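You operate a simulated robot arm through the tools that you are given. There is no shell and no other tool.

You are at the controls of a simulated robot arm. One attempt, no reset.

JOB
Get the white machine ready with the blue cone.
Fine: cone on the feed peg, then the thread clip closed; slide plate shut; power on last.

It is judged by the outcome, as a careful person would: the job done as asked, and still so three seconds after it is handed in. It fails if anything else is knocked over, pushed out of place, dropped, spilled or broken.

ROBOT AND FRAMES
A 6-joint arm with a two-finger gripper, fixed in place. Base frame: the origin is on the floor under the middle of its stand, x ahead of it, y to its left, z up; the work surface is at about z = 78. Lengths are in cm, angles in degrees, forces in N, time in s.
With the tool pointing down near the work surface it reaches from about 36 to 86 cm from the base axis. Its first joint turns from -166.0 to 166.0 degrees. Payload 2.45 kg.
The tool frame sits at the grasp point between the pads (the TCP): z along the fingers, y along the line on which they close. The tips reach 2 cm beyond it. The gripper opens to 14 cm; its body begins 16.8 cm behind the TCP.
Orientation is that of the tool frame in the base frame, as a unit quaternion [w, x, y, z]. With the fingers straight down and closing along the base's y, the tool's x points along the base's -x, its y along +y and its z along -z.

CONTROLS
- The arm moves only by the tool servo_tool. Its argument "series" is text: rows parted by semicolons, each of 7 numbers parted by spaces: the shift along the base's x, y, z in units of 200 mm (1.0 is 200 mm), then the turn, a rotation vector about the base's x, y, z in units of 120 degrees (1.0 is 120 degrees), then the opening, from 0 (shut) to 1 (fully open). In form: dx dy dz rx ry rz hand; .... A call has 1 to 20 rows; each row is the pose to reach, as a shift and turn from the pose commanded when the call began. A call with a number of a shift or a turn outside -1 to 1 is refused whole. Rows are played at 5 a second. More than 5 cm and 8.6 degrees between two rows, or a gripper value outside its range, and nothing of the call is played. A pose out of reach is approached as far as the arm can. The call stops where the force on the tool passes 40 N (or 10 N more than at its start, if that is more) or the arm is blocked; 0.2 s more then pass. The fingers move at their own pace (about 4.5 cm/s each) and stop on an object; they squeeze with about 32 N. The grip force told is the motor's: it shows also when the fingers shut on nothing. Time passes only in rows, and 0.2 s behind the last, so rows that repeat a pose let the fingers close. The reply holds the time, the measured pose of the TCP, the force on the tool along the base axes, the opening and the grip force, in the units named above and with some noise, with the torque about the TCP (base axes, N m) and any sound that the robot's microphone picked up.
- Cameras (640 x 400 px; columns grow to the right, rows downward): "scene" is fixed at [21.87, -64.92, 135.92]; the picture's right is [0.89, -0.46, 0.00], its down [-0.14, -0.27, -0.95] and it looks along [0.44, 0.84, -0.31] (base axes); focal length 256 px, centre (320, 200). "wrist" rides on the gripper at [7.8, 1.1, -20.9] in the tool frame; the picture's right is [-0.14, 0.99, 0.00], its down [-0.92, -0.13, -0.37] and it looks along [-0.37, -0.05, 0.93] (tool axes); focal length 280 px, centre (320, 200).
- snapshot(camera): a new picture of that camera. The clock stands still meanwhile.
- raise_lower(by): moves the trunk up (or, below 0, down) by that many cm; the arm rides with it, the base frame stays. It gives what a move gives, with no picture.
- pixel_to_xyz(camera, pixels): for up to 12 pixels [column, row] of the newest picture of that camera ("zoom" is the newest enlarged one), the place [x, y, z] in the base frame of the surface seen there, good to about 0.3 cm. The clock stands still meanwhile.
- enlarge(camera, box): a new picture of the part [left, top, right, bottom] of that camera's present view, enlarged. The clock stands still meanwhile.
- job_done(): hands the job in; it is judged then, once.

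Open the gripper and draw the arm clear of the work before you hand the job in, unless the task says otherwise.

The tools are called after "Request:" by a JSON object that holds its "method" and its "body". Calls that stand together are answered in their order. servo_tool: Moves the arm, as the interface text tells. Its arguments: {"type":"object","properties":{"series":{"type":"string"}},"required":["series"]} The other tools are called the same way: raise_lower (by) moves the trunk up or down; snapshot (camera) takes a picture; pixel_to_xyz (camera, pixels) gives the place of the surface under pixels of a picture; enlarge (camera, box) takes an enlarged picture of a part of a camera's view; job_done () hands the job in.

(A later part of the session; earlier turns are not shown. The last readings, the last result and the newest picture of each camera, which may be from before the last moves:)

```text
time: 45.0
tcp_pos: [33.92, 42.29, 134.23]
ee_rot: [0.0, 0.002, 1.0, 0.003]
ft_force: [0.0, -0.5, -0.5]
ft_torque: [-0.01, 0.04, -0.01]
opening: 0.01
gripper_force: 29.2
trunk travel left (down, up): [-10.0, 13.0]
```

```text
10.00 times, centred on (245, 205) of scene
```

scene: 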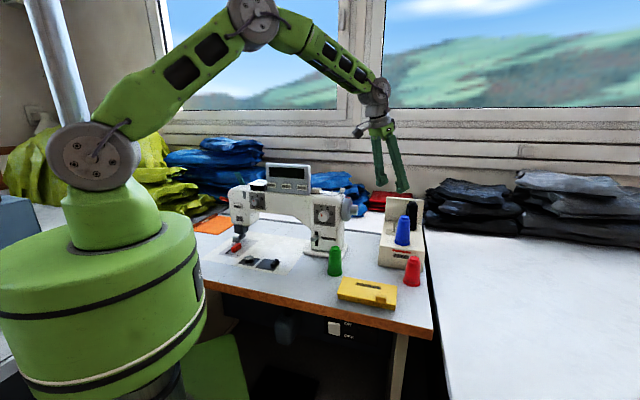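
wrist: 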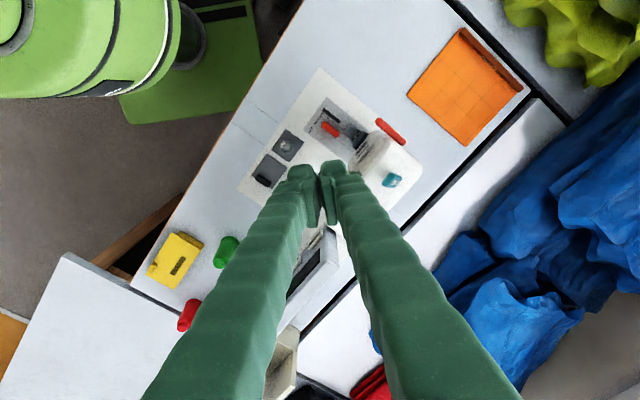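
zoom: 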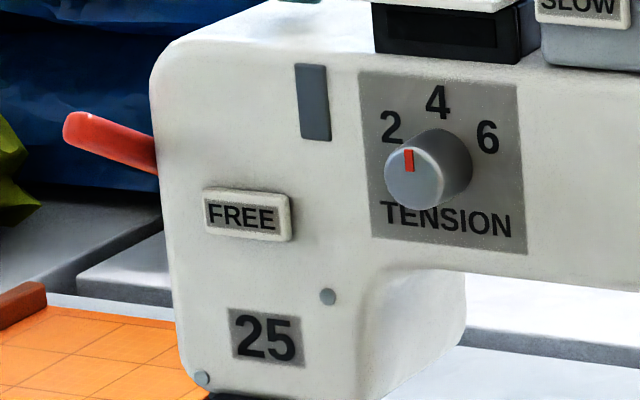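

The machine's axis is at about −43°, so the lever lies in the front-back plane at u≈−5.6 with the hinge at the back; the OIL lid is over 6 cm away. I turn the closed fingers to −43° and move to a point behind and above the lever.

Request:
{"method": "servo_tool", "body": {"series": "0.09 0.115 -0.05 0 0 -0.06 0; 0.18 0.23 -0.1 0 0 -0.12 0; 0.27 0.345 -0.2 0 0 -0.18 0; 0.36 0.46 -0.28 0 0 -0.24 0; 0.45 0.58 -0.36 0 0 -0.3 0; 0.54 0.695 -0.45 0 0 -0.358 0; 0.54 0.695 -0.45 0 0 -0.358 0; 0.54 0.695 -0.45 0 0 -0.358 0"}}

Request:
{"method": "snapshot", "body": {"camera": "wrist"}}

Request:
{"method": "snapshot", "body": {"camera": "scene"}}

Request:
{"method": "enlarge", "body": {"camera": "scene", "box": [215, 100, 295, 210]}}

```text
time: 46.8
tcp_pos: [44.85, 56.43, 125.14]
ee_rot: [0.001, 0.368, 0.93, 0.002]
ft_force: [-0.5, -0.8, 1.0]
ft_torque: [-0.03, -0.01, -0.02]
opening: 0.0
gripper_force: 29.4
trunk travel left (down, up): [-10.0, 13.0]
```

```text
taken
```

wrist: 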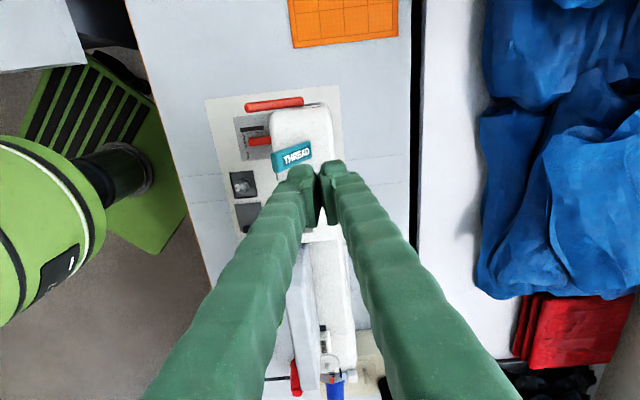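

```text
taken
```

scene: 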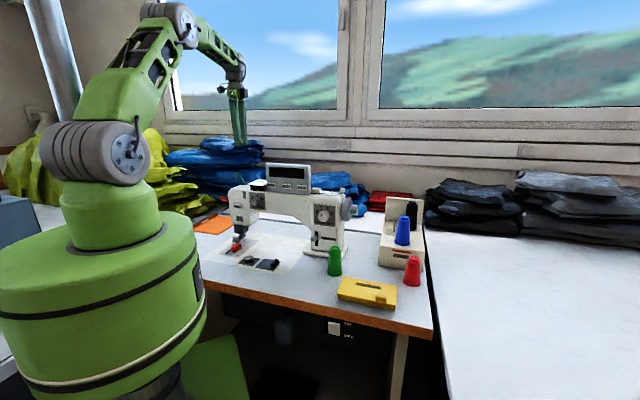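

```text
3.64 times, centred on (255, 155) of scene
```

zoom: 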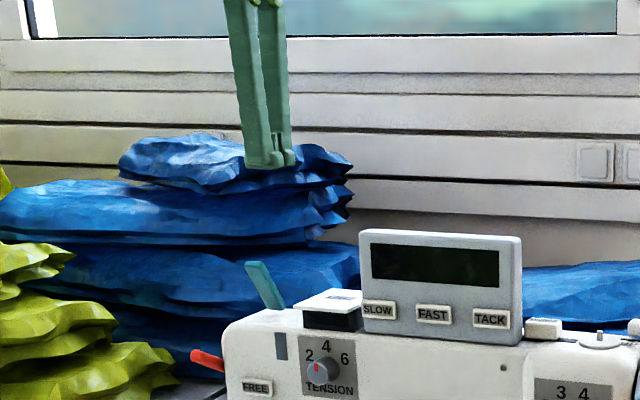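

The view is now square with the machine, and the lever with its THREAD label is at (291,155). I zoom in on it for a precise reading.

Request:
{"method": "enlarge", "body": {"camera": "wrist", "box": [255, 125, 335, 180]}}

Request:
{"method": "pixel_to_xyz", "body": {"camera": "zoom", "pixels": [[180, 190], [190, 300], [220, 200], [220, 280], [300, 190], [300, 250], [380, 170], [390, 230], [420, 200], [450, 200], [140, 250], [350, 300]]}}

```text
7.27 times, centred on (295, 152) of wrist
```

zoom: 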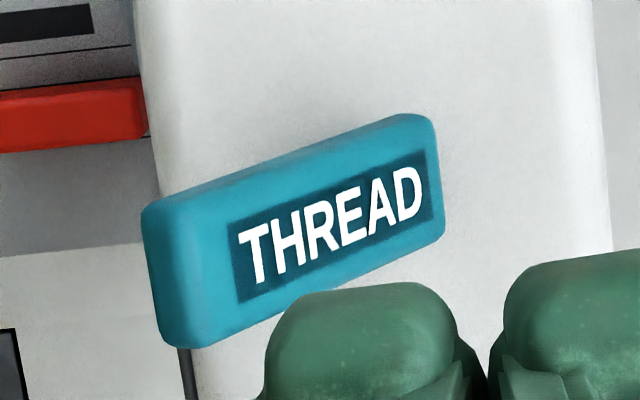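

```text
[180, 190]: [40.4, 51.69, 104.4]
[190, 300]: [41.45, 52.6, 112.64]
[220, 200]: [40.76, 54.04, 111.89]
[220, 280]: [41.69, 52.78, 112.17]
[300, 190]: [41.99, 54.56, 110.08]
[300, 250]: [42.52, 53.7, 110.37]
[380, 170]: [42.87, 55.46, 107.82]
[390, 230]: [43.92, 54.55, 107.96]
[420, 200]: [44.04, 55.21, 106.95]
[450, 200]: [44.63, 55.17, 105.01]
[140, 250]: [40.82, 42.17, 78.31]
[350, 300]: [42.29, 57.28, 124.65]
```

The label face runs from (v 67.0, z 112.2) to (v 70.4, z 107), about 58° up; my fingertips' front edge is at v≈69.4. I descend behind the lever to a tip height of 111.

Request:
{"method": "servo_tool", "body": {"series": "0 0 -0.2 0 0 0 0; 0 0 -0.4 0 0 0 0; 0 0 -0.52 0 0 0 0; 0 0 -0.605 0 0 0 0; 0 0 -0.605 0 0 0 0"}}

Request:
{"method": "snapshot", "body": {"camera": "wrist"}}

Request:
{"method": "enlarge", "body": {"camera": "scene", "box": [215, 140, 295, 200]}}

Request:
{"method": "enlarge", "body": {"camera": "wrist", "box": [255, 105, 375, 200]}}

```text
time: 48.0
tcp_pos: [44.78, 56.27, 113.12]
ee_rot: [0.001, 0.367, 0.93, 0.002]
ft_force: [-0.4, 0.2, -0.6]
ft_torque: [0.0, -0.01, -0.01]
opening: 0.01
gripper_force: 29.8
trunk travel left (down, up): [-10.0, 13.0]
```

```text
taken
```

wrist: 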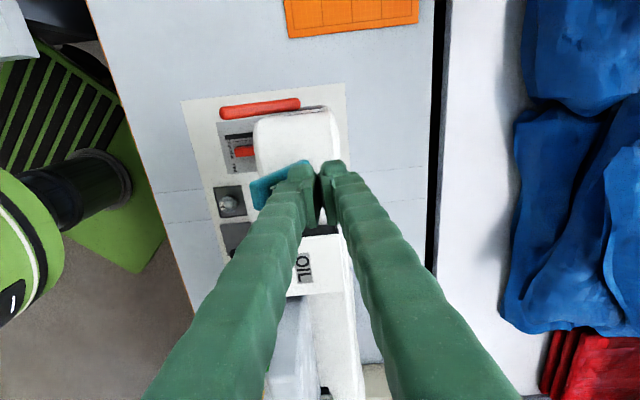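

```text
6.67 times, centred on (255, 170) of scene
```

zoom: 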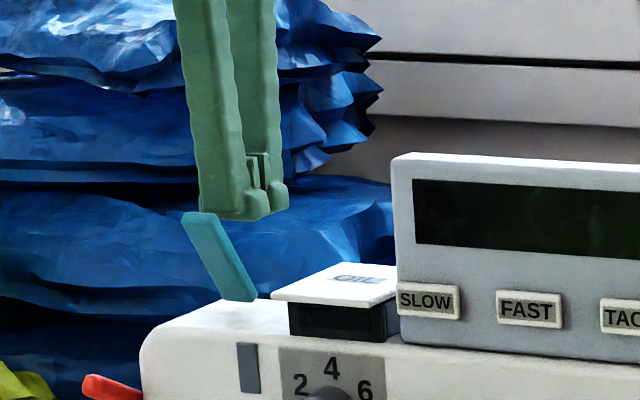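

```text
4.21 times, centred on (315, 152) of wrist
```

zoom: 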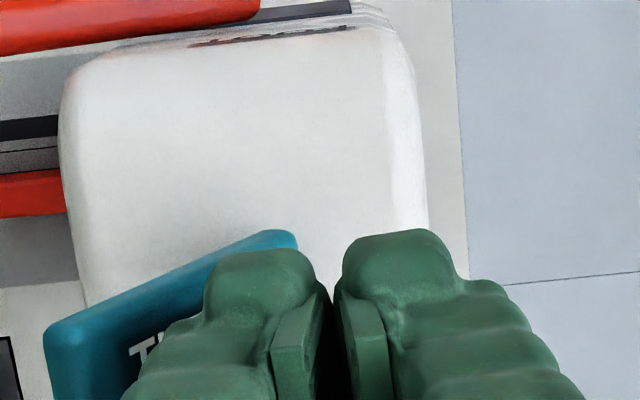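

The tips hang just behind the lever at its top height; the lever sits at the left part of the finger's width, so I shift 0.8 cm toward the head end. Then I start pushing forward and down on the label face along its arc.

Request:
{"method": "servo_tool", "body": {"series": "-0.029 0.027 0 0 0 0 0; -0.053 0.002 -0.01 0 0 0 0; -0.077 -0.024 -0.02 0 0 0 0; -0.094 -0.042 -0.035 0 0 0 0; -0.111 -0.061 -0.05 0 0 0 0; -0.111 -0.061 -0.05 0 0 0 0"}}

Request:
{"method": "enlarge", "body": {"camera": "scene", "box": [215, 140, 295, 200]}}

Request:
{"method": "enlarge", "body": {"camera": "wrist", "box": [255, 105, 375, 200]}}

```text
time: 49.4
tcp_pos: [42.56, 55.03, 112.15]
ee_rot: [0.0, 0.368, 0.93, 0.001]
ft_force: [0.3, 0.6, -0.9]
ft_torque: [0.0, 0.0, -0.03]
opening: 0.01
gripper_force: 29.4
trunk travel left (down, up): [-10.0, 13.0]
```

```text
6.67 times, centred on (255, 170) of scene
```

zoom: 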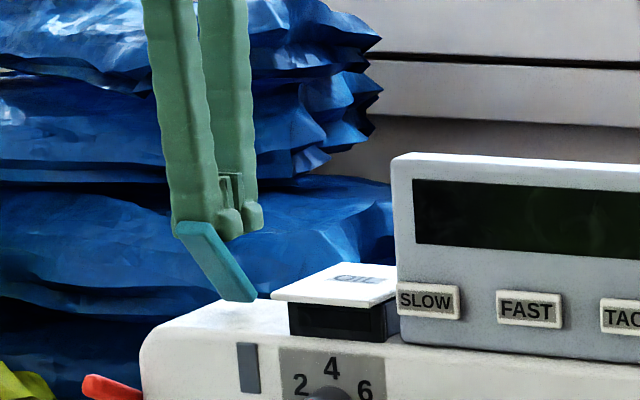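

```text
4.21 times, centred on (315, 152) of wrist
```

zoom: 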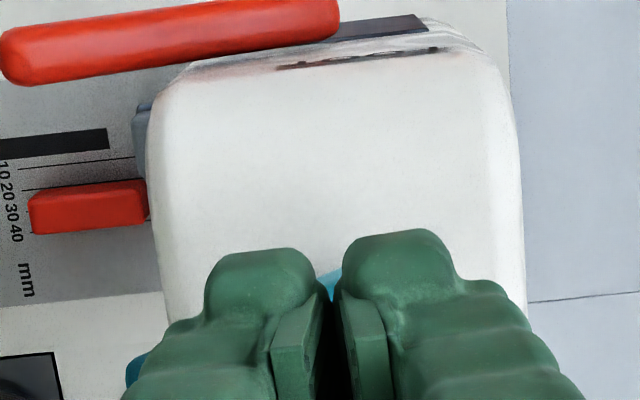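

The lever moves easily with almost no force; its top has come down to (190,225) in the zoom. I continue the arc forward and down to about 15°.

Request:
{"method": "servo_tool", "body": {"series": "-0.014 -0.015 -0.028 0 0 0 0; -0.028 -0.03 -0.0575 0 0 0 0; -0.04 -0.043 -0.0875 0 0 0 0; -0.052 -0.056 -0.1175 0 0 0 0; -0.052 -0.056 -0.1175 0 0 0 0"}}

Request:
{"method": "enlarge", "body": {"camera": "scene", "box": [215, 140, 295, 200]}}

Request:
{"method": "enlarge", "body": {"camera": "wrist", "box": [255, 105, 375, 200]}}

```text
time: 50.6
tcp_pos: [41.66, 53.94, 109.72]
ee_rot: [0.001, 0.368, 0.93, 0.003]
ft_force: [-0.6, -0.3, -0.2]
ft_torque: [0.02, 0.01, -0.01]
opening: 0.02
gripper_force: 29.0
trunk travel left (down, up): [-10.0, 13.0]
```

```text
6.67 times, centred on (255, 170) of scene
```

zoom: 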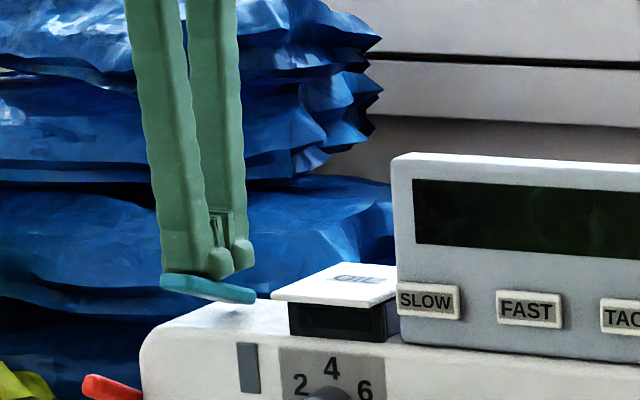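

```text
4.21 times, centred on (315, 152) of wrist
```

zoom: 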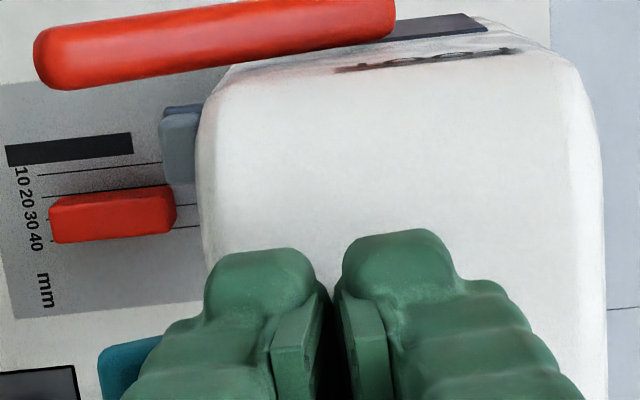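

The lever is now nearly flat at (205,288) in the zoom. I press further down in small steps until it meets its stop.

Request:
{"method": "servo_tool", "body": {"series": "-0.005 -0.005 -0.02 0 0 0 0; -0.01 -0.011 -0.04 0 0 0 0; -0.01 -0.011 -0.055 0 0 0 0; -0.01 -0.011 -0.065 0 0 0 0; -0.01 -0.011 -0.065 0 0 0 0"}}

Request:
{"method": "enlarge", "body": {"camera": "scene", "box": [215, 140, 295, 200]}}

```text
time: 51.8
tcp_pos: [41.33, 53.78, 108.38]
ee_rot: [0.001, 0.367, 0.93, 0.003]
ft_force: [-0.3, -0.1, 0.9]
ft_torque: [0.03, 0.02, 0.03]
opening: 0.0
gripper_force: 29.7
trunk travel left (down, up): [-10.0, 13.0]
```

```text
6.67 times, centred on (255, 170) of scene
```

zoom: 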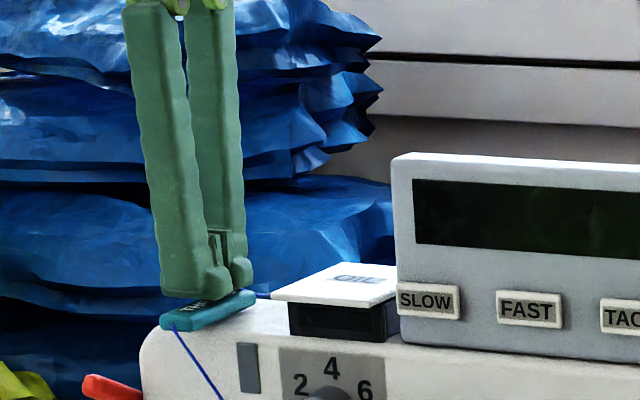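

A blue thread has appeared running through the clip, so it has closed on the cone's thread. I lift the fingers straight up a little and check that the clip stays flat.

Request:
{"method": "servo_tool", "body": {"series": "0 0 0.05 0 0 0 0; 0 0 0.15 0 0 0 0; 0 0 0.3 0 0 0 0; 0 0 0.5 0 0 0 0; 0 0 0.7 0 0 0 0; 0 0 0.7 0 0 0 0"}}

Request:
{"method": "snapshot", "body": {"camera": "scene"}}

Request:
{"method": "enlarge", "body": {"camera": "scene", "box": [215, 160, 295, 220]}}

Request:
{"method": "snapshot", "body": {"camera": "wrist"}}

```text
time: 53.2
tcp_pos: [41.3, 53.7, 122.5]
ee_rot: [0.001, 0.368, 0.93, 0.002]
ft_force: [0.8, -0.8, 0.9]
ft_torque: [-0.01, -0.01, 0.02]
opening: 0.0
gripper_force: 29.2
trunk travel left (down, up): [-10.0, 13.0]
```

```text
taken
```

scene: 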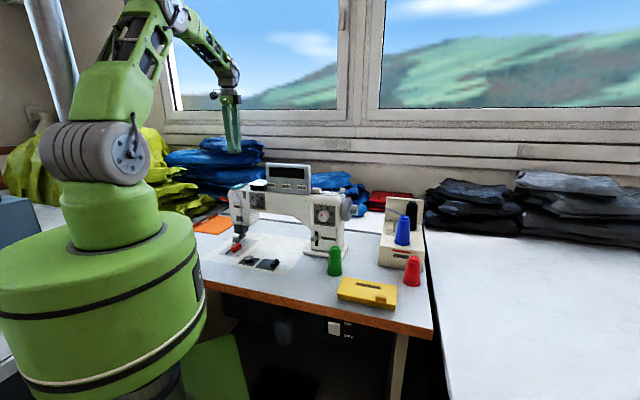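

```text
6.67 times, centred on (255, 190) of scene
```

zoom: 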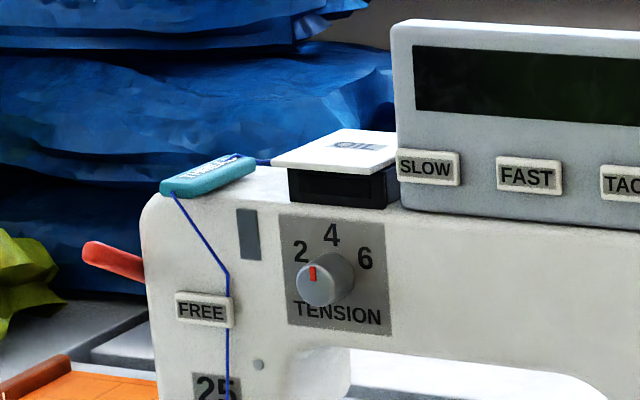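

```text
taken
```

wrist: 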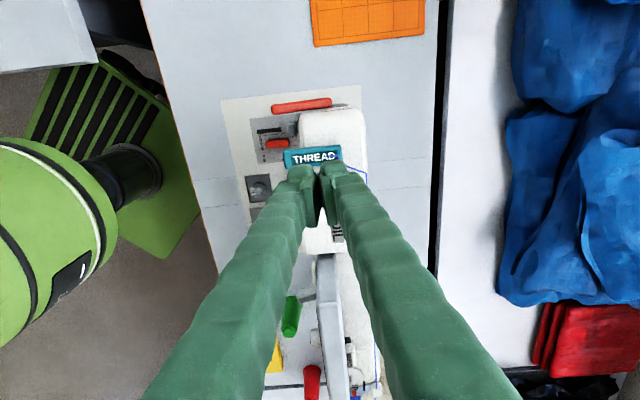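

The clip lies flat with the thread running down to the needle. Next is the slide plate: I zoom on it and the bobbin opening in the scene and read coordinates.

Request:
{"method": "enlarge", "body": {"camera": "scene", "box": [225, 225, 300, 285]}}

Request:
{"method": "enlarge", "body": {"camera": "scene", "box": [240, 245, 300, 282]}}

Request:
{"method": "pixel_to_xyz", "body": {"camera": "zoom", "pixels": [[170, 240], [255, 148], [433, 180], [355, 272], [350, 215], [395, 160], [370, 160], [215, 155], [138, 228], [95, 130], [95, 180], [50, 215]]}}

```text
6.67 times, centred on (262, 255) of scene
```

zoom: 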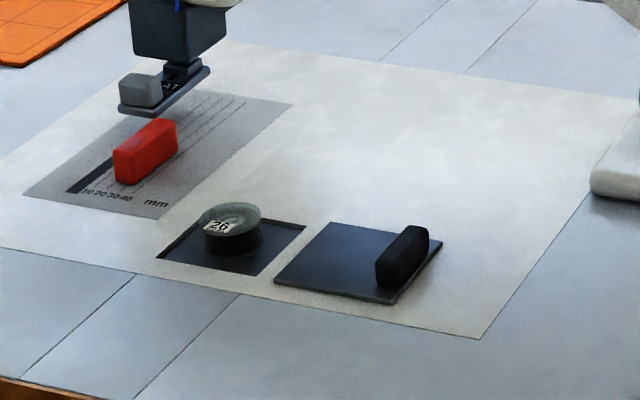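

```text
10.67 times, centred on (270, 264) of scene
```

zoom: 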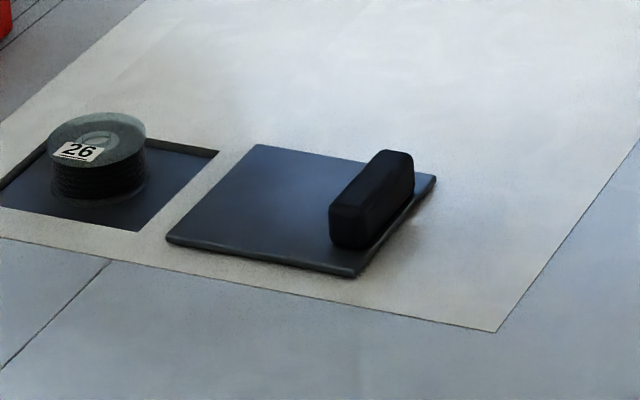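

```text
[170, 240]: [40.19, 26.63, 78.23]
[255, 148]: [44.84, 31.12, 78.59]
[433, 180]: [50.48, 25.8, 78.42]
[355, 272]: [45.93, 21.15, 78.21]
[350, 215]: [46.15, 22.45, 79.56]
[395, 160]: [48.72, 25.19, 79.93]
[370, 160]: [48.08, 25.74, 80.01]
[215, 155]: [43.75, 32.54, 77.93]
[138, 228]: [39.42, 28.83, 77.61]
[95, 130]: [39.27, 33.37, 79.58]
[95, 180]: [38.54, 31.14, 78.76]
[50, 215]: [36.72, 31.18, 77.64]
```

The plate's corners are about (40.2,26.6), (44.8,31.1), (50.5,25.8), (45.9,21.2) with its knob on the right, and the bobbin seems to stand up out of the opening on the left. I move over that area for a close look from above before pushing.

Request:
{"method": "servo_tool", "body": {"series": "0 0 0.15 0 0 0 0; 0 -0.2 0.2 0 0 0 0; 0 -0.4 0.2 0 0 0 0; 0 -0.6 0.2 0 0 0 0; 0 -0.8 0.1 0 0 0 0; 0 -1.0 0 0 0 0 0; 0 -1.0 -0.2 0 0 0 0; 0 -1.0 -0.2 0 0 0 0"}}

Request:
{"method": "snapshot", "body": {"camera": "wrist"}}

```text
time: 55.0
tcp_pos: [41.46, 33.65, 118.58]
ee_rot: [0.001, 0.367, 0.93, 0.003]
ft_force: [0.9, -0.2, -0.2]
ft_torque: [-0.03, 0.01, -0.01]
opening: 0.0
gripper_force: 29.4
trunk travel left (down, up): [-10.0, 13.0]
```

```text
taken
```

wrist: 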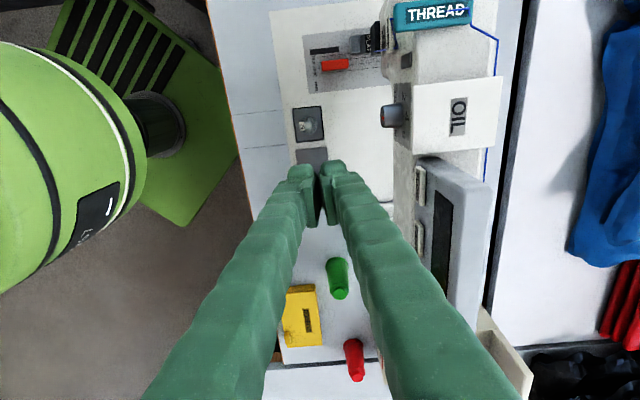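

The bobbin opening is at (308,124) and the plate begins at (310,158), partly behind the fingers. I zoom in on it.

Request:
{"method": "enlarge", "body": {"camera": "wrist", "box": [280, 95, 350, 170]}}

Request:
{"method": "pixel_to_xyz", "body": {"camera": "zoom", "pixels": [[225, 90], [355, 90], [225, 255], [360, 265], [250, 160], [290, 150], [320, 160], [240, 220], [230, 320], [370, 300], [300, 300], [290, 180]]}}

```text
5.33 times, centred on (315, 132) of wrist
```

zoom: 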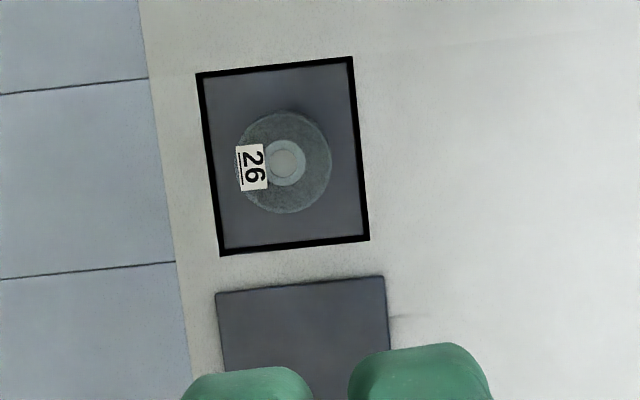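

```text
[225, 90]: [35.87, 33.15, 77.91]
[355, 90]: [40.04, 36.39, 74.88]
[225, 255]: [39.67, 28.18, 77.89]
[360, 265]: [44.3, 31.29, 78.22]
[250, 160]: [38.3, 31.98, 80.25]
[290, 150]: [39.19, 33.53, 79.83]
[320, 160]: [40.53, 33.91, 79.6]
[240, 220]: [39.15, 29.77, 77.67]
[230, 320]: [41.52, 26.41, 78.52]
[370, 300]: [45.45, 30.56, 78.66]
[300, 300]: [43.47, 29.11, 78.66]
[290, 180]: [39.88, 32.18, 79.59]
```

The bobbin stands about 1 cm above the plate level, so I will push the plate gently and watch for contact. First I check clearance near the right side of the plate: the pillar base and the REVERSE lever.

Request:
{"method": "enlarge", "body": {"camera": "scene", "box": [255, 215, 345, 285]}}

Request:
{"method": "pixel_to_xyz", "body": {"camera": "zoom", "pixels": [[330, 195], [260, 250], [300, 195], [405, 125], [420, 120], [500, 240], [150, 265], [190, 250], [170, 290], [120, 300], [205, 265], [60, 225]]}}

```text
5.71 times, centred on (300, 250) of scene
```

zoom: 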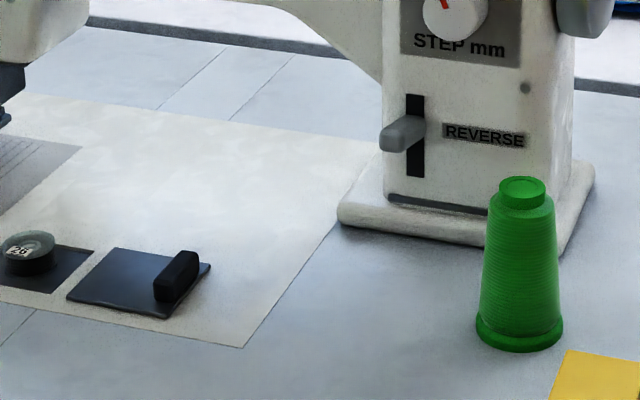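

```text
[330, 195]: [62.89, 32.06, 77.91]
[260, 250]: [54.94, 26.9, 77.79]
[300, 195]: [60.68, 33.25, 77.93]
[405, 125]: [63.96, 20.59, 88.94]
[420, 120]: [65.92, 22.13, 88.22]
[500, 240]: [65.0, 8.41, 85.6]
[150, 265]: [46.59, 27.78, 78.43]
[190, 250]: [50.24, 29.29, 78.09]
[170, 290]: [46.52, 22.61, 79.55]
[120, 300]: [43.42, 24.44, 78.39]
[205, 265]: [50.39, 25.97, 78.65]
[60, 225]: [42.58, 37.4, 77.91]
```

The area right of the plate is clear: the REVERSE lever is over 8 cm away. I move to a spot right of the plate's knob and come down to z 99 first.

Request:
{"method": "servo_tool", "body": {"series": "0.1 -0.14 -0.1 0 0 0 0; 0.2 -0.28 -0.25 0 0 0 0; 0.3 -0.42 -0.4 0 0 0 0; 0.4 -0.56 -0.6 0 0 0 0; 0.448 -0.6215 -0.8 0 0 0 0; 0.448 -0.6215 -0.98 0 0 0 0; 0.448 -0.6215 -0.98 0 0 0 0"}}

Request:
{"method": "snapshot", "body": {"camera": "wrist"}}

Request:
{"method": "snapshot", "body": {"camera": "scene"}}

```text
refused: row 4 steps farther than a row can; nothing moved
```

```text
taken
```

wrist: 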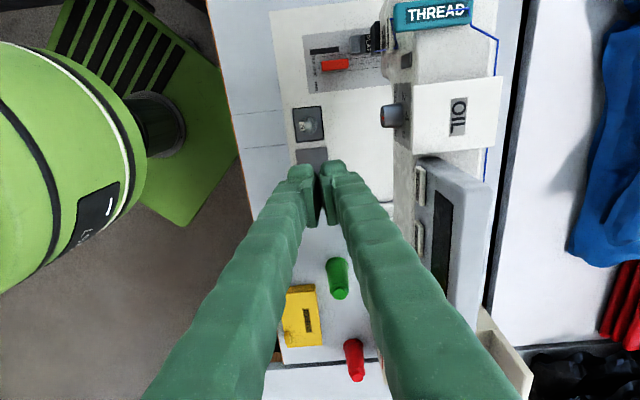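

```text
taken
```

scene: 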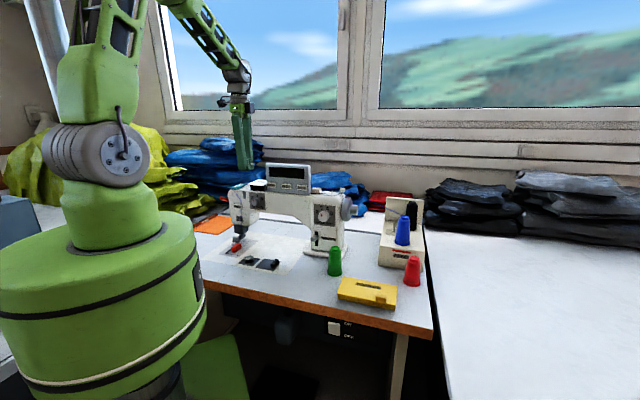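

One row stepped a little too far and nothing moved. I send the same move with smaller steps.

Request:
{"method": "servo_tool", "body": {"series": "0.1 -0.14 -0.08 0 0 0 0; 0.2 -0.28 -0.18 0 0 0 0; 0.3 -0.42 -0.3 0 0 0 0; 0.4 -0.55 -0.42 0 0 0 0; 0.448 -0.6215 -0.6 0 0 0 0; 0.448 -0.6215 -0.8 0 0 0 0; 0.448 -0.6215 -0.98 0 0 0 0; 0.448 -0.6215 -0.98 0 0 0 0"}}

Request:
{"method": "snapshot", "body": {"camera": "wrist"}}

Request:
{"method": "enlarge", "body": {"camera": "scene", "box": [225, 170, 345, 290]}}

```text
time: 56.8
tcp_pos: [50.39, 21.14, 98.92]
ee_rot: [0.001, 0.367, 0.93, 0.002]
ft_force: [0.3, 0.7, -1.1]
ft_torque: [0.02, 0.02, 0.0]
opening: 0.01
gripper_force: 29.6
trunk travel left (down, up): [-10.0, 13.0]
```

```text
taken
```

wrist: 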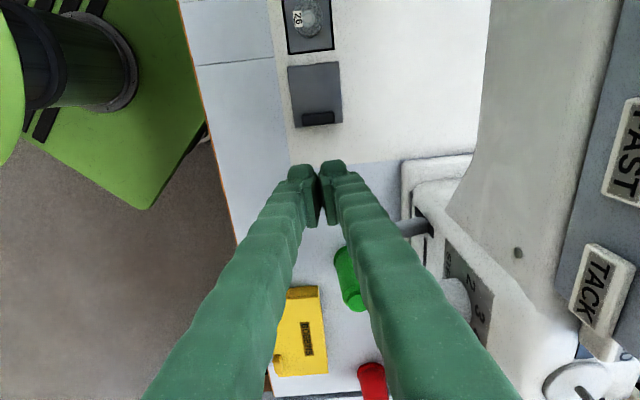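

```text
3.33 times, centred on (285, 230) of scene
```

zoom: 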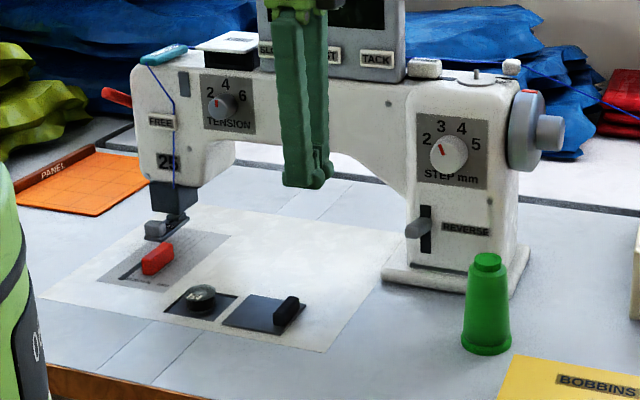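

The plate is now plainly visible with the knob at (318,117) and the fingers right of it. I measure the knob precisely from this view.

Request:
{"method": "enlarge", "body": {"camera": "wrist", "box": [275, 50, 360, 135]}}

Request:
{"method": "pixel_to_xyz", "body": {"camera": "zoom", "pixels": [[270, 290], [400, 285], [335, 300], [335, 330], [270, 330], [400, 318], [230, 150], [410, 140], [420, 330], [250, 340], [335, 220], [335, 270]]}}

```text
4.71 times, centred on (318, 92) of wrist
```

zoom: 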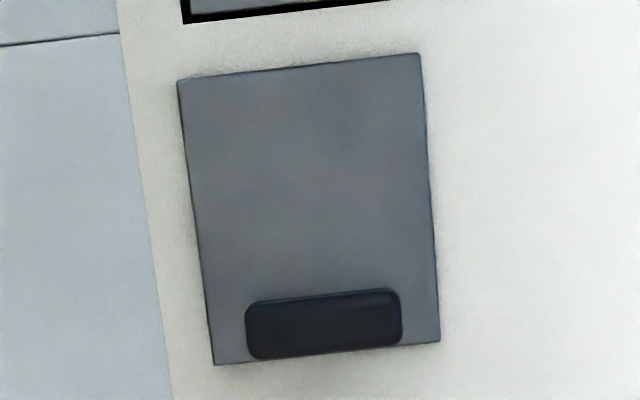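

```text
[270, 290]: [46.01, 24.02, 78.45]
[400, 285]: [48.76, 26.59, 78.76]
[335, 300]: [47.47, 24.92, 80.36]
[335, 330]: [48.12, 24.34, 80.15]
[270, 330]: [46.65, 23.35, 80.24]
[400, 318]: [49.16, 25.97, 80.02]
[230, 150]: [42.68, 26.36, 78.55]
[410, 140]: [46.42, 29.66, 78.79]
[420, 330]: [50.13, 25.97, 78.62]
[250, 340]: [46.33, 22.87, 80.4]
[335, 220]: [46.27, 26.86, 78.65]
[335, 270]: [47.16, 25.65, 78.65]
```

The knob's top is at z 80.2, spanning u 17.5–19.1 and v 48.2–52.6; the fingers' near face is at u≈20.1. I lower to a tip height of about 79 beside it.

Request:
{"method": "servo_tool", "body": {"series": "0.014 0.015 -0.2 0 0 0 0; 0.014 0.015 -0.4 0 0 0 0; 0.014 0.015 -0.6 0 0 0 0; 0.014 0.015 -0.75 0 0 0 0; 0.014 0.015 -0.85 0 0 0 0; 0.014 0.015 -0.9 0 0 0 0; 0.014 0.015 -0.9 0 0 0 0"}}

Request:
{"method": "snapshot", "body": {"camera": "wrist"}}

Request:
{"method": "enlarge", "body": {"camera": "scene", "box": [235, 210, 325, 285]}}

```text
time: 58.4
tcp_pos: [50.65, 21.68, 80.75]
ee_rot: [0.001, 0.366, 0.93, 0.003]
ft_force: [0.3, -0.4, 0.0]
ft_torque: [0.01, -0.02, 0.01]
opening: 0.01
gripper_force: 29.6
trunk travel left (down, up): [-10.0, 13.0]
```

```text
taken
```

wrist: 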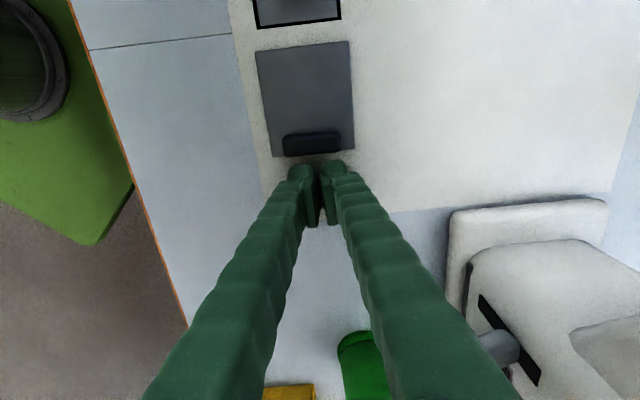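

```text
5.33 times, centred on (280, 248) of scene
```

zoom: 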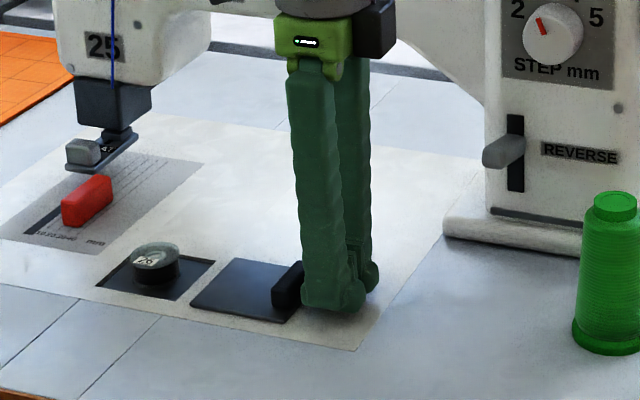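

The fingers stand right beside the knob on its right. I push toward the head (−u) by about 2.7 cm, slowly, and check plate and force.

Request:
{"method": "servo_tool", "body": {"series": "-0.0256 0.0239 0 0 0 0 0; -0.0512 0.0477 0 0 0 0 0; -0.0768 0.0716 0 0 0 0 0; -0.0987 0.0921 0 0 0 0 0; -0.0987 0.0921 0 0 0 0 0"}}

Request:
{"method": "snapshot", "body": {"camera": "wrist"}}

Request:
{"method": "enlarge", "body": {"camera": "scene", "box": [235, 230, 305, 285]}}

```text
time: 59.6
tcp_pos: [48.73, 23.36, 80.83]
ee_rot: [0.001, 0.367, 0.93, 0.002]
ft_force: [-0.1, -0.1, 0.1]
ft_torque: [0.0, 0.01, 0.01]
opening: 0.0
gripper_force: 29.7
trunk travel left (down, up): [-10.0, 13.0]
```

```text
taken
```

wrist: 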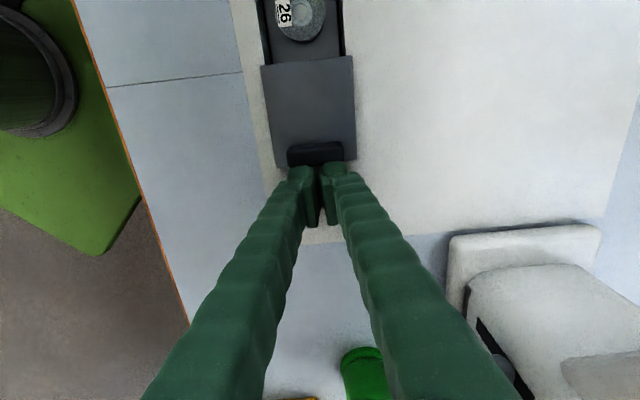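

```text
7.27 times, centred on (270, 258) of scene
```

zoom: 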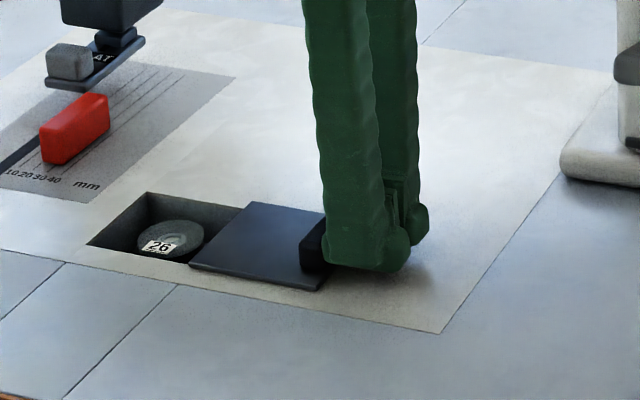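

The bobbin has sunk into its well as the plate moves, and the plate slides freely. I continue pushing 4 cm more.

Request:
{"method": "servo_tool", "body": {"series": "-0.0293 0.0273 0 0 0 0 0; -0.0585 0.0546 0 0 0 0 0; -0.0878 0.0818 0 0 0 0 0; -0.117 0.1091 0 0 0 0 0; -0.1463 0.1364 0 0 0 0 0; -0.1463 0.1364 0 0 0 0 0"}}

Request:
{"method": "enlarge", "body": {"camera": "scene", "box": [235, 230, 305, 285]}}

Request:
{"method": "snapshot", "body": {"camera": "wrist"}}

```text
time: 61.0
tcp_pos: [45.67, 26.06, 80.97]
ee_rot: [0.001, 0.368, 0.93, 0.002]
ft_force: [-1.3, -1.0, -0.2]
ft_torque: [0.0, 0.02, -0.01]
opening: 0.0
gripper_force: 29.0
trunk travel left (down, up): [-10.0, 13.0]
```

```text
7.27 times, centred on (270, 258) of scene
```

zoom: 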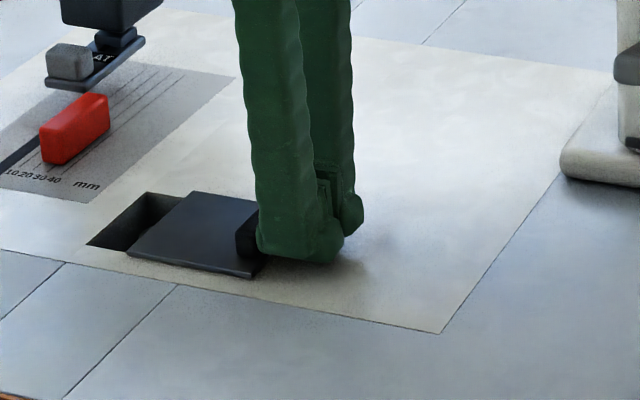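

```text
taken
```

wrist: 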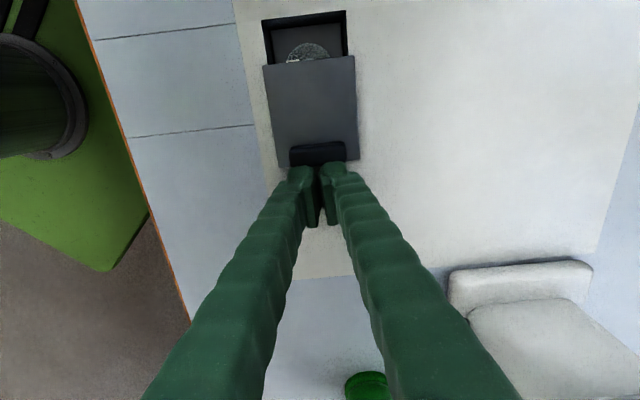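

The plate covers more than half the well. I push another 2.4 cm, then go in small steps to the stop.

Request:
{"method": "servo_tool", "body": {"series": "-0.0293 0.0273 0 0 0 0 0; -0.0585 0.0546 0 0 0 0 0; -0.0878 0.0818 0 0 0 0 0; -0.0878 0.0818 0 0 0 0 0"}}

Request:
{"method": "enlarge", "body": {"camera": "scene", "box": [235, 230, 305, 285]}}

Request:
{"method": "snapshot", "body": {"camera": "wrist"}}

```text
time: 62.0
tcp_pos: [44.03, 27.76, 80.85]
ee_rot: [0.001, 0.367, 0.93, 0.003]
ft_force: [-1.1, 0.5, 0.2]
ft_torque: [0.0, -0.02, -0.02]
opening: 0.01
gripper_force: 30.2
trunk travel left (down, up): [-10.0, 13.0]
```

```text
7.27 times, centred on (270, 258) of scene
```

zoom: 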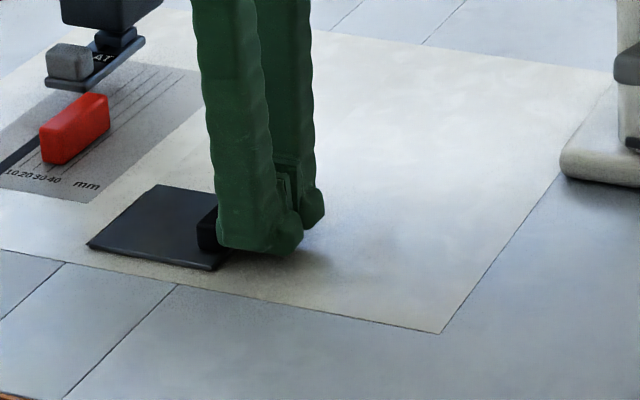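

```text
taken
```

wrist: 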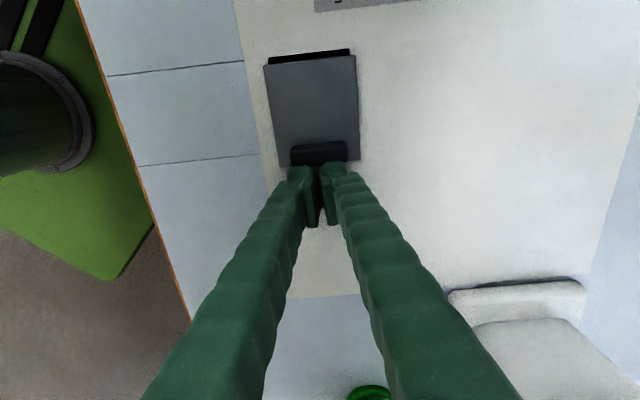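

Only a thin dark sliver of the well remains at (308,53). I push on in 0.3 cm steps until the stop shows as force.

Request:
{"method": "servo_tool", "body": {"series": "-0.011 0.0102 0 0 0 0 0; -0.022 0.0205 0 0 0 0 0; -0.033 0.0307 0 0 0 0 0; -0.033 0.0307 0 0 0 0 0"}}

Request:
{"method": "snapshot", "body": {"camera": "wrist"}}

Request:
{"method": "enlarge", "body": {"camera": "scene", "box": [235, 230, 305, 285]}}

```text
time: 63.0
tcp_pos: [43.32, 28.31, 80.91]
ee_rot: [0.0, 0.366, 0.931, 0.002]
ft_force: [-0.3, -0.5, -0.9]
ft_torque: [-0.03, 0.0, 0.01]
opening: 0.0
gripper_force: 29.5
trunk travel left (down, up): [-10.0, 13.0]
```

```text
taken
```

wrist: 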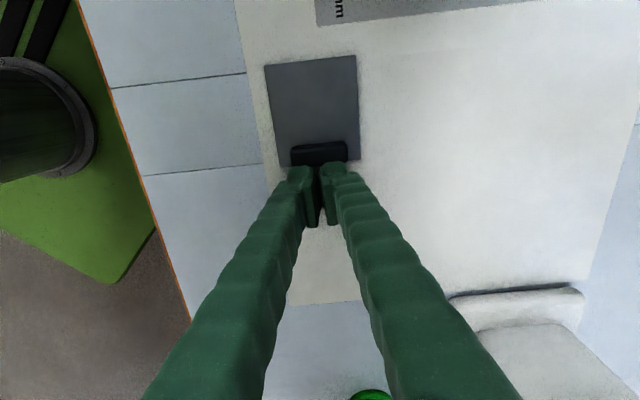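

```text
7.27 times, centred on (270, 258) of scene
```

zoom: 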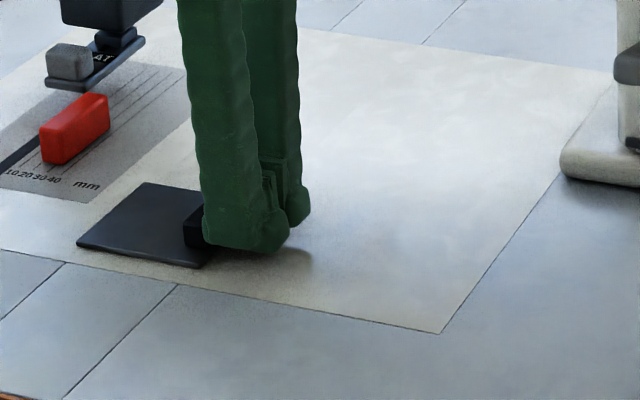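

The well is fully covered. There is no stop force yet, so I nudge a further 0.3 cm to find the end stop.

Request:
{"method": "servo_tool", "body": {"series": "-0.0055 0.0051 0 0 0 0 0; -0.011 0.0102 0 0 0 0 0; -0.011 0.0102 0 0 0 0 0"}}

Request:
{"method": "enlarge", "body": {"camera": "wrist", "box": [240, 30, 400, 180]}}

```text
time: 63.8
tcp_pos: [43.27, 28.53, 80.81]
ee_rot: [-0.001, 0.367, 0.93, 0.003]
ft_force: [14.2, -16.8, 0.8]
ft_torque: [-0.15, -0.12, -0.17]
opening: 0.01
gripper_force: 29.4
trunk travel left (down, up): [-10.0, 13.0]
```

```text
2.67 times, centred on (320, 105) of wrist
```

zoom: 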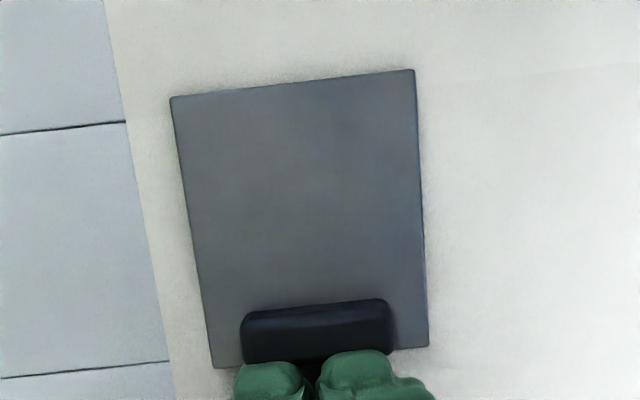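

A 22 N reaction along +u shows the end stop: the plate is fully shut. I back off along +u and lift away.

Request:
{"method": "servo_tool", "body": {"series": "0.0366 -0.0341 0 0 0 0 0; 0.0731 -0.0682 0.05 0 0 0 0; 0.0731 -0.0682 0.25 0 0 0 0; 0.0731 -0.0682 0.45 0 0 0 0; 0.0731 -0.0682 0.65 0 0 0 0; 0.0731 -0.0682 0.85 0 0 0 0; 0.0731 -0.0682 0.85 0 0 0 0"}}

Request:
{"method": "snapshot", "body": {"camera": "scene"}}

Request:
{"method": "enlarge", "body": {"camera": "scene", "box": [215, 170, 345, 285]}}

```text
time: 65.4
tcp_pos: [44.46, 27.23, 97.97]
ee_rot: [0.0, 0.367, 0.93, 0.001]
ft_force: [-1.0, -0.6, 0.4]
ft_torque: [-0.04, -0.01, 0.04]
opening: 0.0
gripper_force: 29.0
trunk travel left (down, up): [-10.0, 13.0]
```

```text
taken
```

scene: 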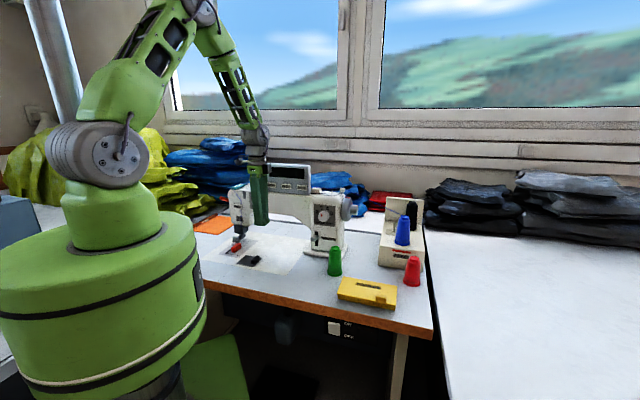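

```text
3.48 times, centred on (280, 228) of scene
```

zoom: 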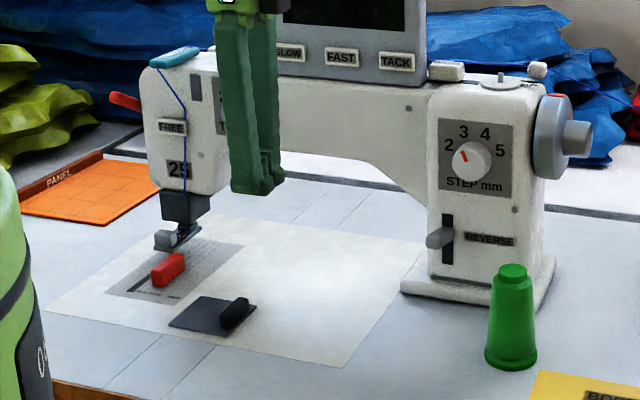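

The plate is shut. Now the power rocker below the table edge: I zoom in and read the coordinates of the rocker, panel and table edge.

Request:
{"method": "enlarge", "body": {"camera": "scene", "box": [315, 305, 375, 345]}}

Request:
{"method": "pixel_to_xyz", "body": {"camera": "zoom", "pixels": [[175, 160], [270, 185], [175, 250], [270, 280], [220, 175], [220, 220], [220, 265], [350, 190], [350, 290], [220, 120], [220, 80], [130, 200]]}}

Request:
{"method": "enlarge", "body": {"camera": "scene", "box": [250, 280, 410, 380]}}

Request:
{"method": "pixel_to_xyz", "body": {"camera": "zoom", "pixels": [[340, 80], [340, 110], [340, 130], [200, 160], [150, 100], [450, 180], [550, 170], [560, 250], [100, 40], [420, 240], [300, 250], [250, 120]]}}

```text
10.00 times, centred on (345, 325) of scene
```

zoom: 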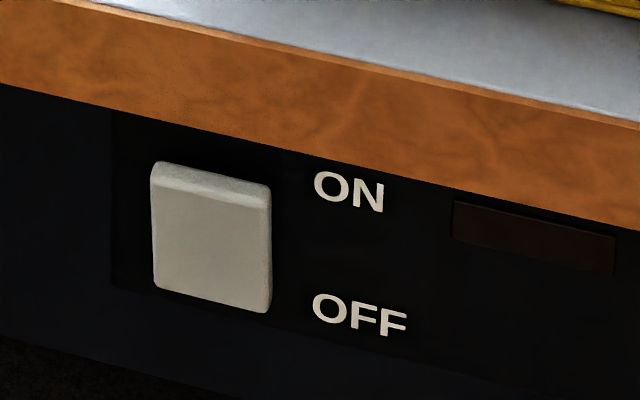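

```text
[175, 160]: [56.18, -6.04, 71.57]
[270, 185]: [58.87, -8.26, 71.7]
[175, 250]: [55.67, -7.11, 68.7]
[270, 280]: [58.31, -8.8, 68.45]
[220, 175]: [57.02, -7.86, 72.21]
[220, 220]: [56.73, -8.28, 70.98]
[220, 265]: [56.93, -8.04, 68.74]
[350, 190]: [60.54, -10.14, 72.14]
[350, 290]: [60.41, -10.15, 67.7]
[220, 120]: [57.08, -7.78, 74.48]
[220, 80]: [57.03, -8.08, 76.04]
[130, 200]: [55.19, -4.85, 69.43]
```

```text
4.00 times, centred on (330, 330) of scene
```

zoom: 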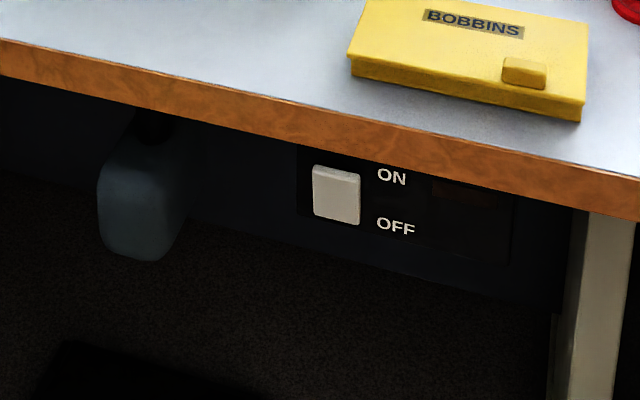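

```text
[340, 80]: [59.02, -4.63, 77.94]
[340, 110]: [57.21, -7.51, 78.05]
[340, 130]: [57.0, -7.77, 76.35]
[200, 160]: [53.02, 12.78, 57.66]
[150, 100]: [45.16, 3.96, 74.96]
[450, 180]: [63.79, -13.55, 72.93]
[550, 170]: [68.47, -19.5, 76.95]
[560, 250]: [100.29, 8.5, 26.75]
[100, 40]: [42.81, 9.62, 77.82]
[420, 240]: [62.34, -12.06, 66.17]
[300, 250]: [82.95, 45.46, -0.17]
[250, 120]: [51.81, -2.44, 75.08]
```

The rocker face is at u≈47.1, z 68.2–72.4, nearly flush with the table edge, with ON at the top and the upper half standing out. I will press its upper half with a tool tilted 45° toward the panel; first I lift and swing over to the front of the table.

Request:
{"method": "servo_tool", "body": {"series": "0.03 -0.02 0.2 0 0 0 0; 0.06 -0.06 0.4 0 0 0.05 0; 0.1 -0.15 0.6 0 0 0.11 0; 0.15 -0.3 0.75 0 0 0.17 0; 0.2 -0.5 0.85 0 0 0.23 0; 0.25 -0.7 0.85 0 0 0.29 0; 0.28 -0.9 0.85 0 0 0.358 0; 0.28 -1.0 0.85 0 0 0.358 0; 0.28 -1.0 0.85 0 0 0.358 0"}}

Request:
{"method": "servo_tool", "body": {"series": "-0.03 -0.2 0 0 0 0.065 0; -0.06 -0.4 0 0 0 0.13 0; -0.09 -0.6 0 0 0 0.195 0; -0.12 -0.8 0 0 0 0.26 0; -0.15 -1.0 0 0 0 0.325 0; -0.15 -1.0 0 0 0 0.392 0; -0.15 -1.0 0 0 0 0.392 0"}}

```text
time: 67.4
tcp_pos: [50.01, 7.23, 114.87]
ee_rot: [0.0, 0.001, 1.0, 0.002]
ft_force: [0.2, 0.1, 0.4]
ft_torque: [-0.01, 0.03, 0.01]
opening: 0.0
gripper_force: 29.1
trunk travel left (down, up): [-10.0, 13.0]
```

```text
time: 69.0
tcp_pos: [47.24, -12.54, 114.95]
ee_rot: [0.0, -0.399, 0.917, 0.003]
ft_force: [0.2, 0.6, 0.0]
ft_torque: [-0.05, 0.0, 0.01]
opening: 0.02
gripper_force: 30.1
trunk travel left (down, up): [-10.0, 13.0]
```

The arm followed exactly to (47.2, −12.5, 115), yaw 47°. Now I tilt the tool 45° toward the panel at this safe height, moving a little further to the front.

Request:
{"method": "servo_tool", "body": {"series": "0.02 -0.03 0 0.0457 -0.0427 0 0; 0.04 -0.06 0 0.0913 -0.0853 0 0; 0.06 -0.09 0 0.137 -0.128 0 0; 0.08 -0.12 0 0.1827 -0.1707 0 0; 0.1 -0.15 0 0.2283 -0.2133 0 0; 0.11 -0.175 0 0.274 -0.256 0 0; 0.11 -0.175 0 0.274 -0.256 0 0; 0.11 -0.175 0 0.274 -0.256 0 0"}}

Request:
{"method": "snapshot", "body": {"camera": "wrist"}}

Request:
{"method": "snapshot", "body": {"camera": "scene"}}

```text
time: 70.8
tcp_pos: [49.3, -16.03, 114.77]
ee_rot: [0.35, -0.369, 0.847, 0.155]
ft_force: [-0.2, -0.1, 1.1]
ft_torque: [-0.02, 0.0, 0.02]
opening: 0.0
gripper_force: 29.1
trunk travel left (down, up): [-10.0, 13.0]
```

```text
taken
```

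wrist: 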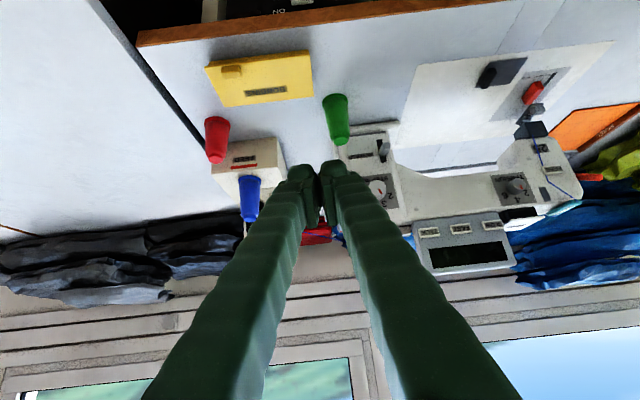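

```text
taken
```

scene: 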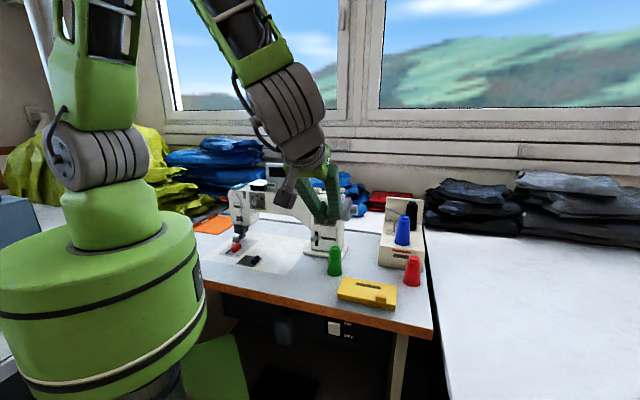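

Orientation is exact. In front of the panel there is about 8 cm between the tips and the table edge, so I descend straight down in two stretches toward the switch height.

Request:
{"method": "servo_tool", "body": {"series": "0 0 -0.2 0 0 0 0; 0 0 -0.4 0 0 0 0; 0 0 -0.6 0 0 0 0; 0 0 -0.8 0 0 0 0; 0 0 -1.0 0 0 0 0; 0 0 -1.0 0 0 0 0"}}

Request:
{"method": "snapshot", "body": {"camera": "scene"}}

Request:
{"method": "snapshot", "body": {"camera": "wrist"}}

```text
time: 72.2
tcp_pos: [49.27, -16.18, 94.73]
ee_rot: [0.35, -0.369, 0.847, 0.154]
ft_force: [1.2, 0.5, -0.6]
ft_torque: [0.0, -0.04, 0.0]
opening: 0.0
gripper_force: 29.4
trunk travel left (down, up): [-10.0, 13.0]
```

```text
taken
```

scene: 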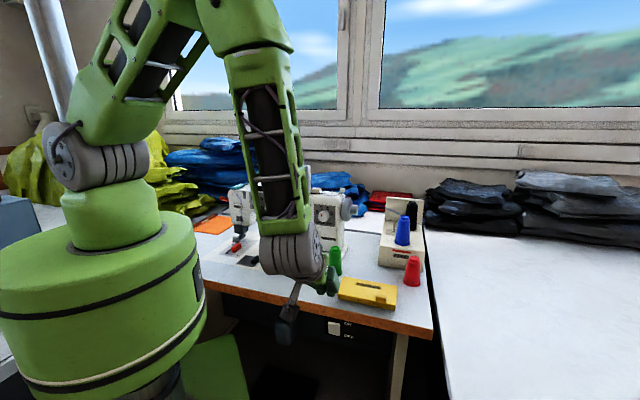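

```text
taken
```

wrist: 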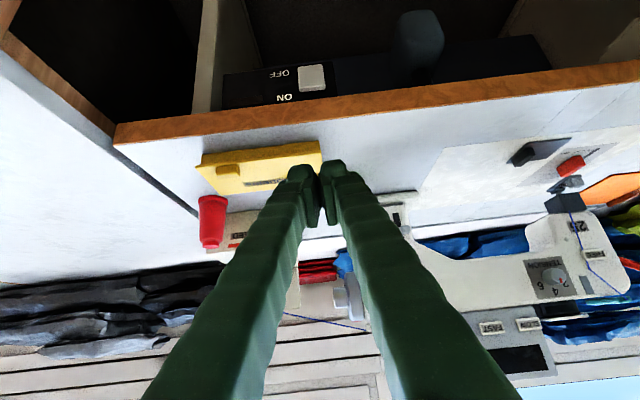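

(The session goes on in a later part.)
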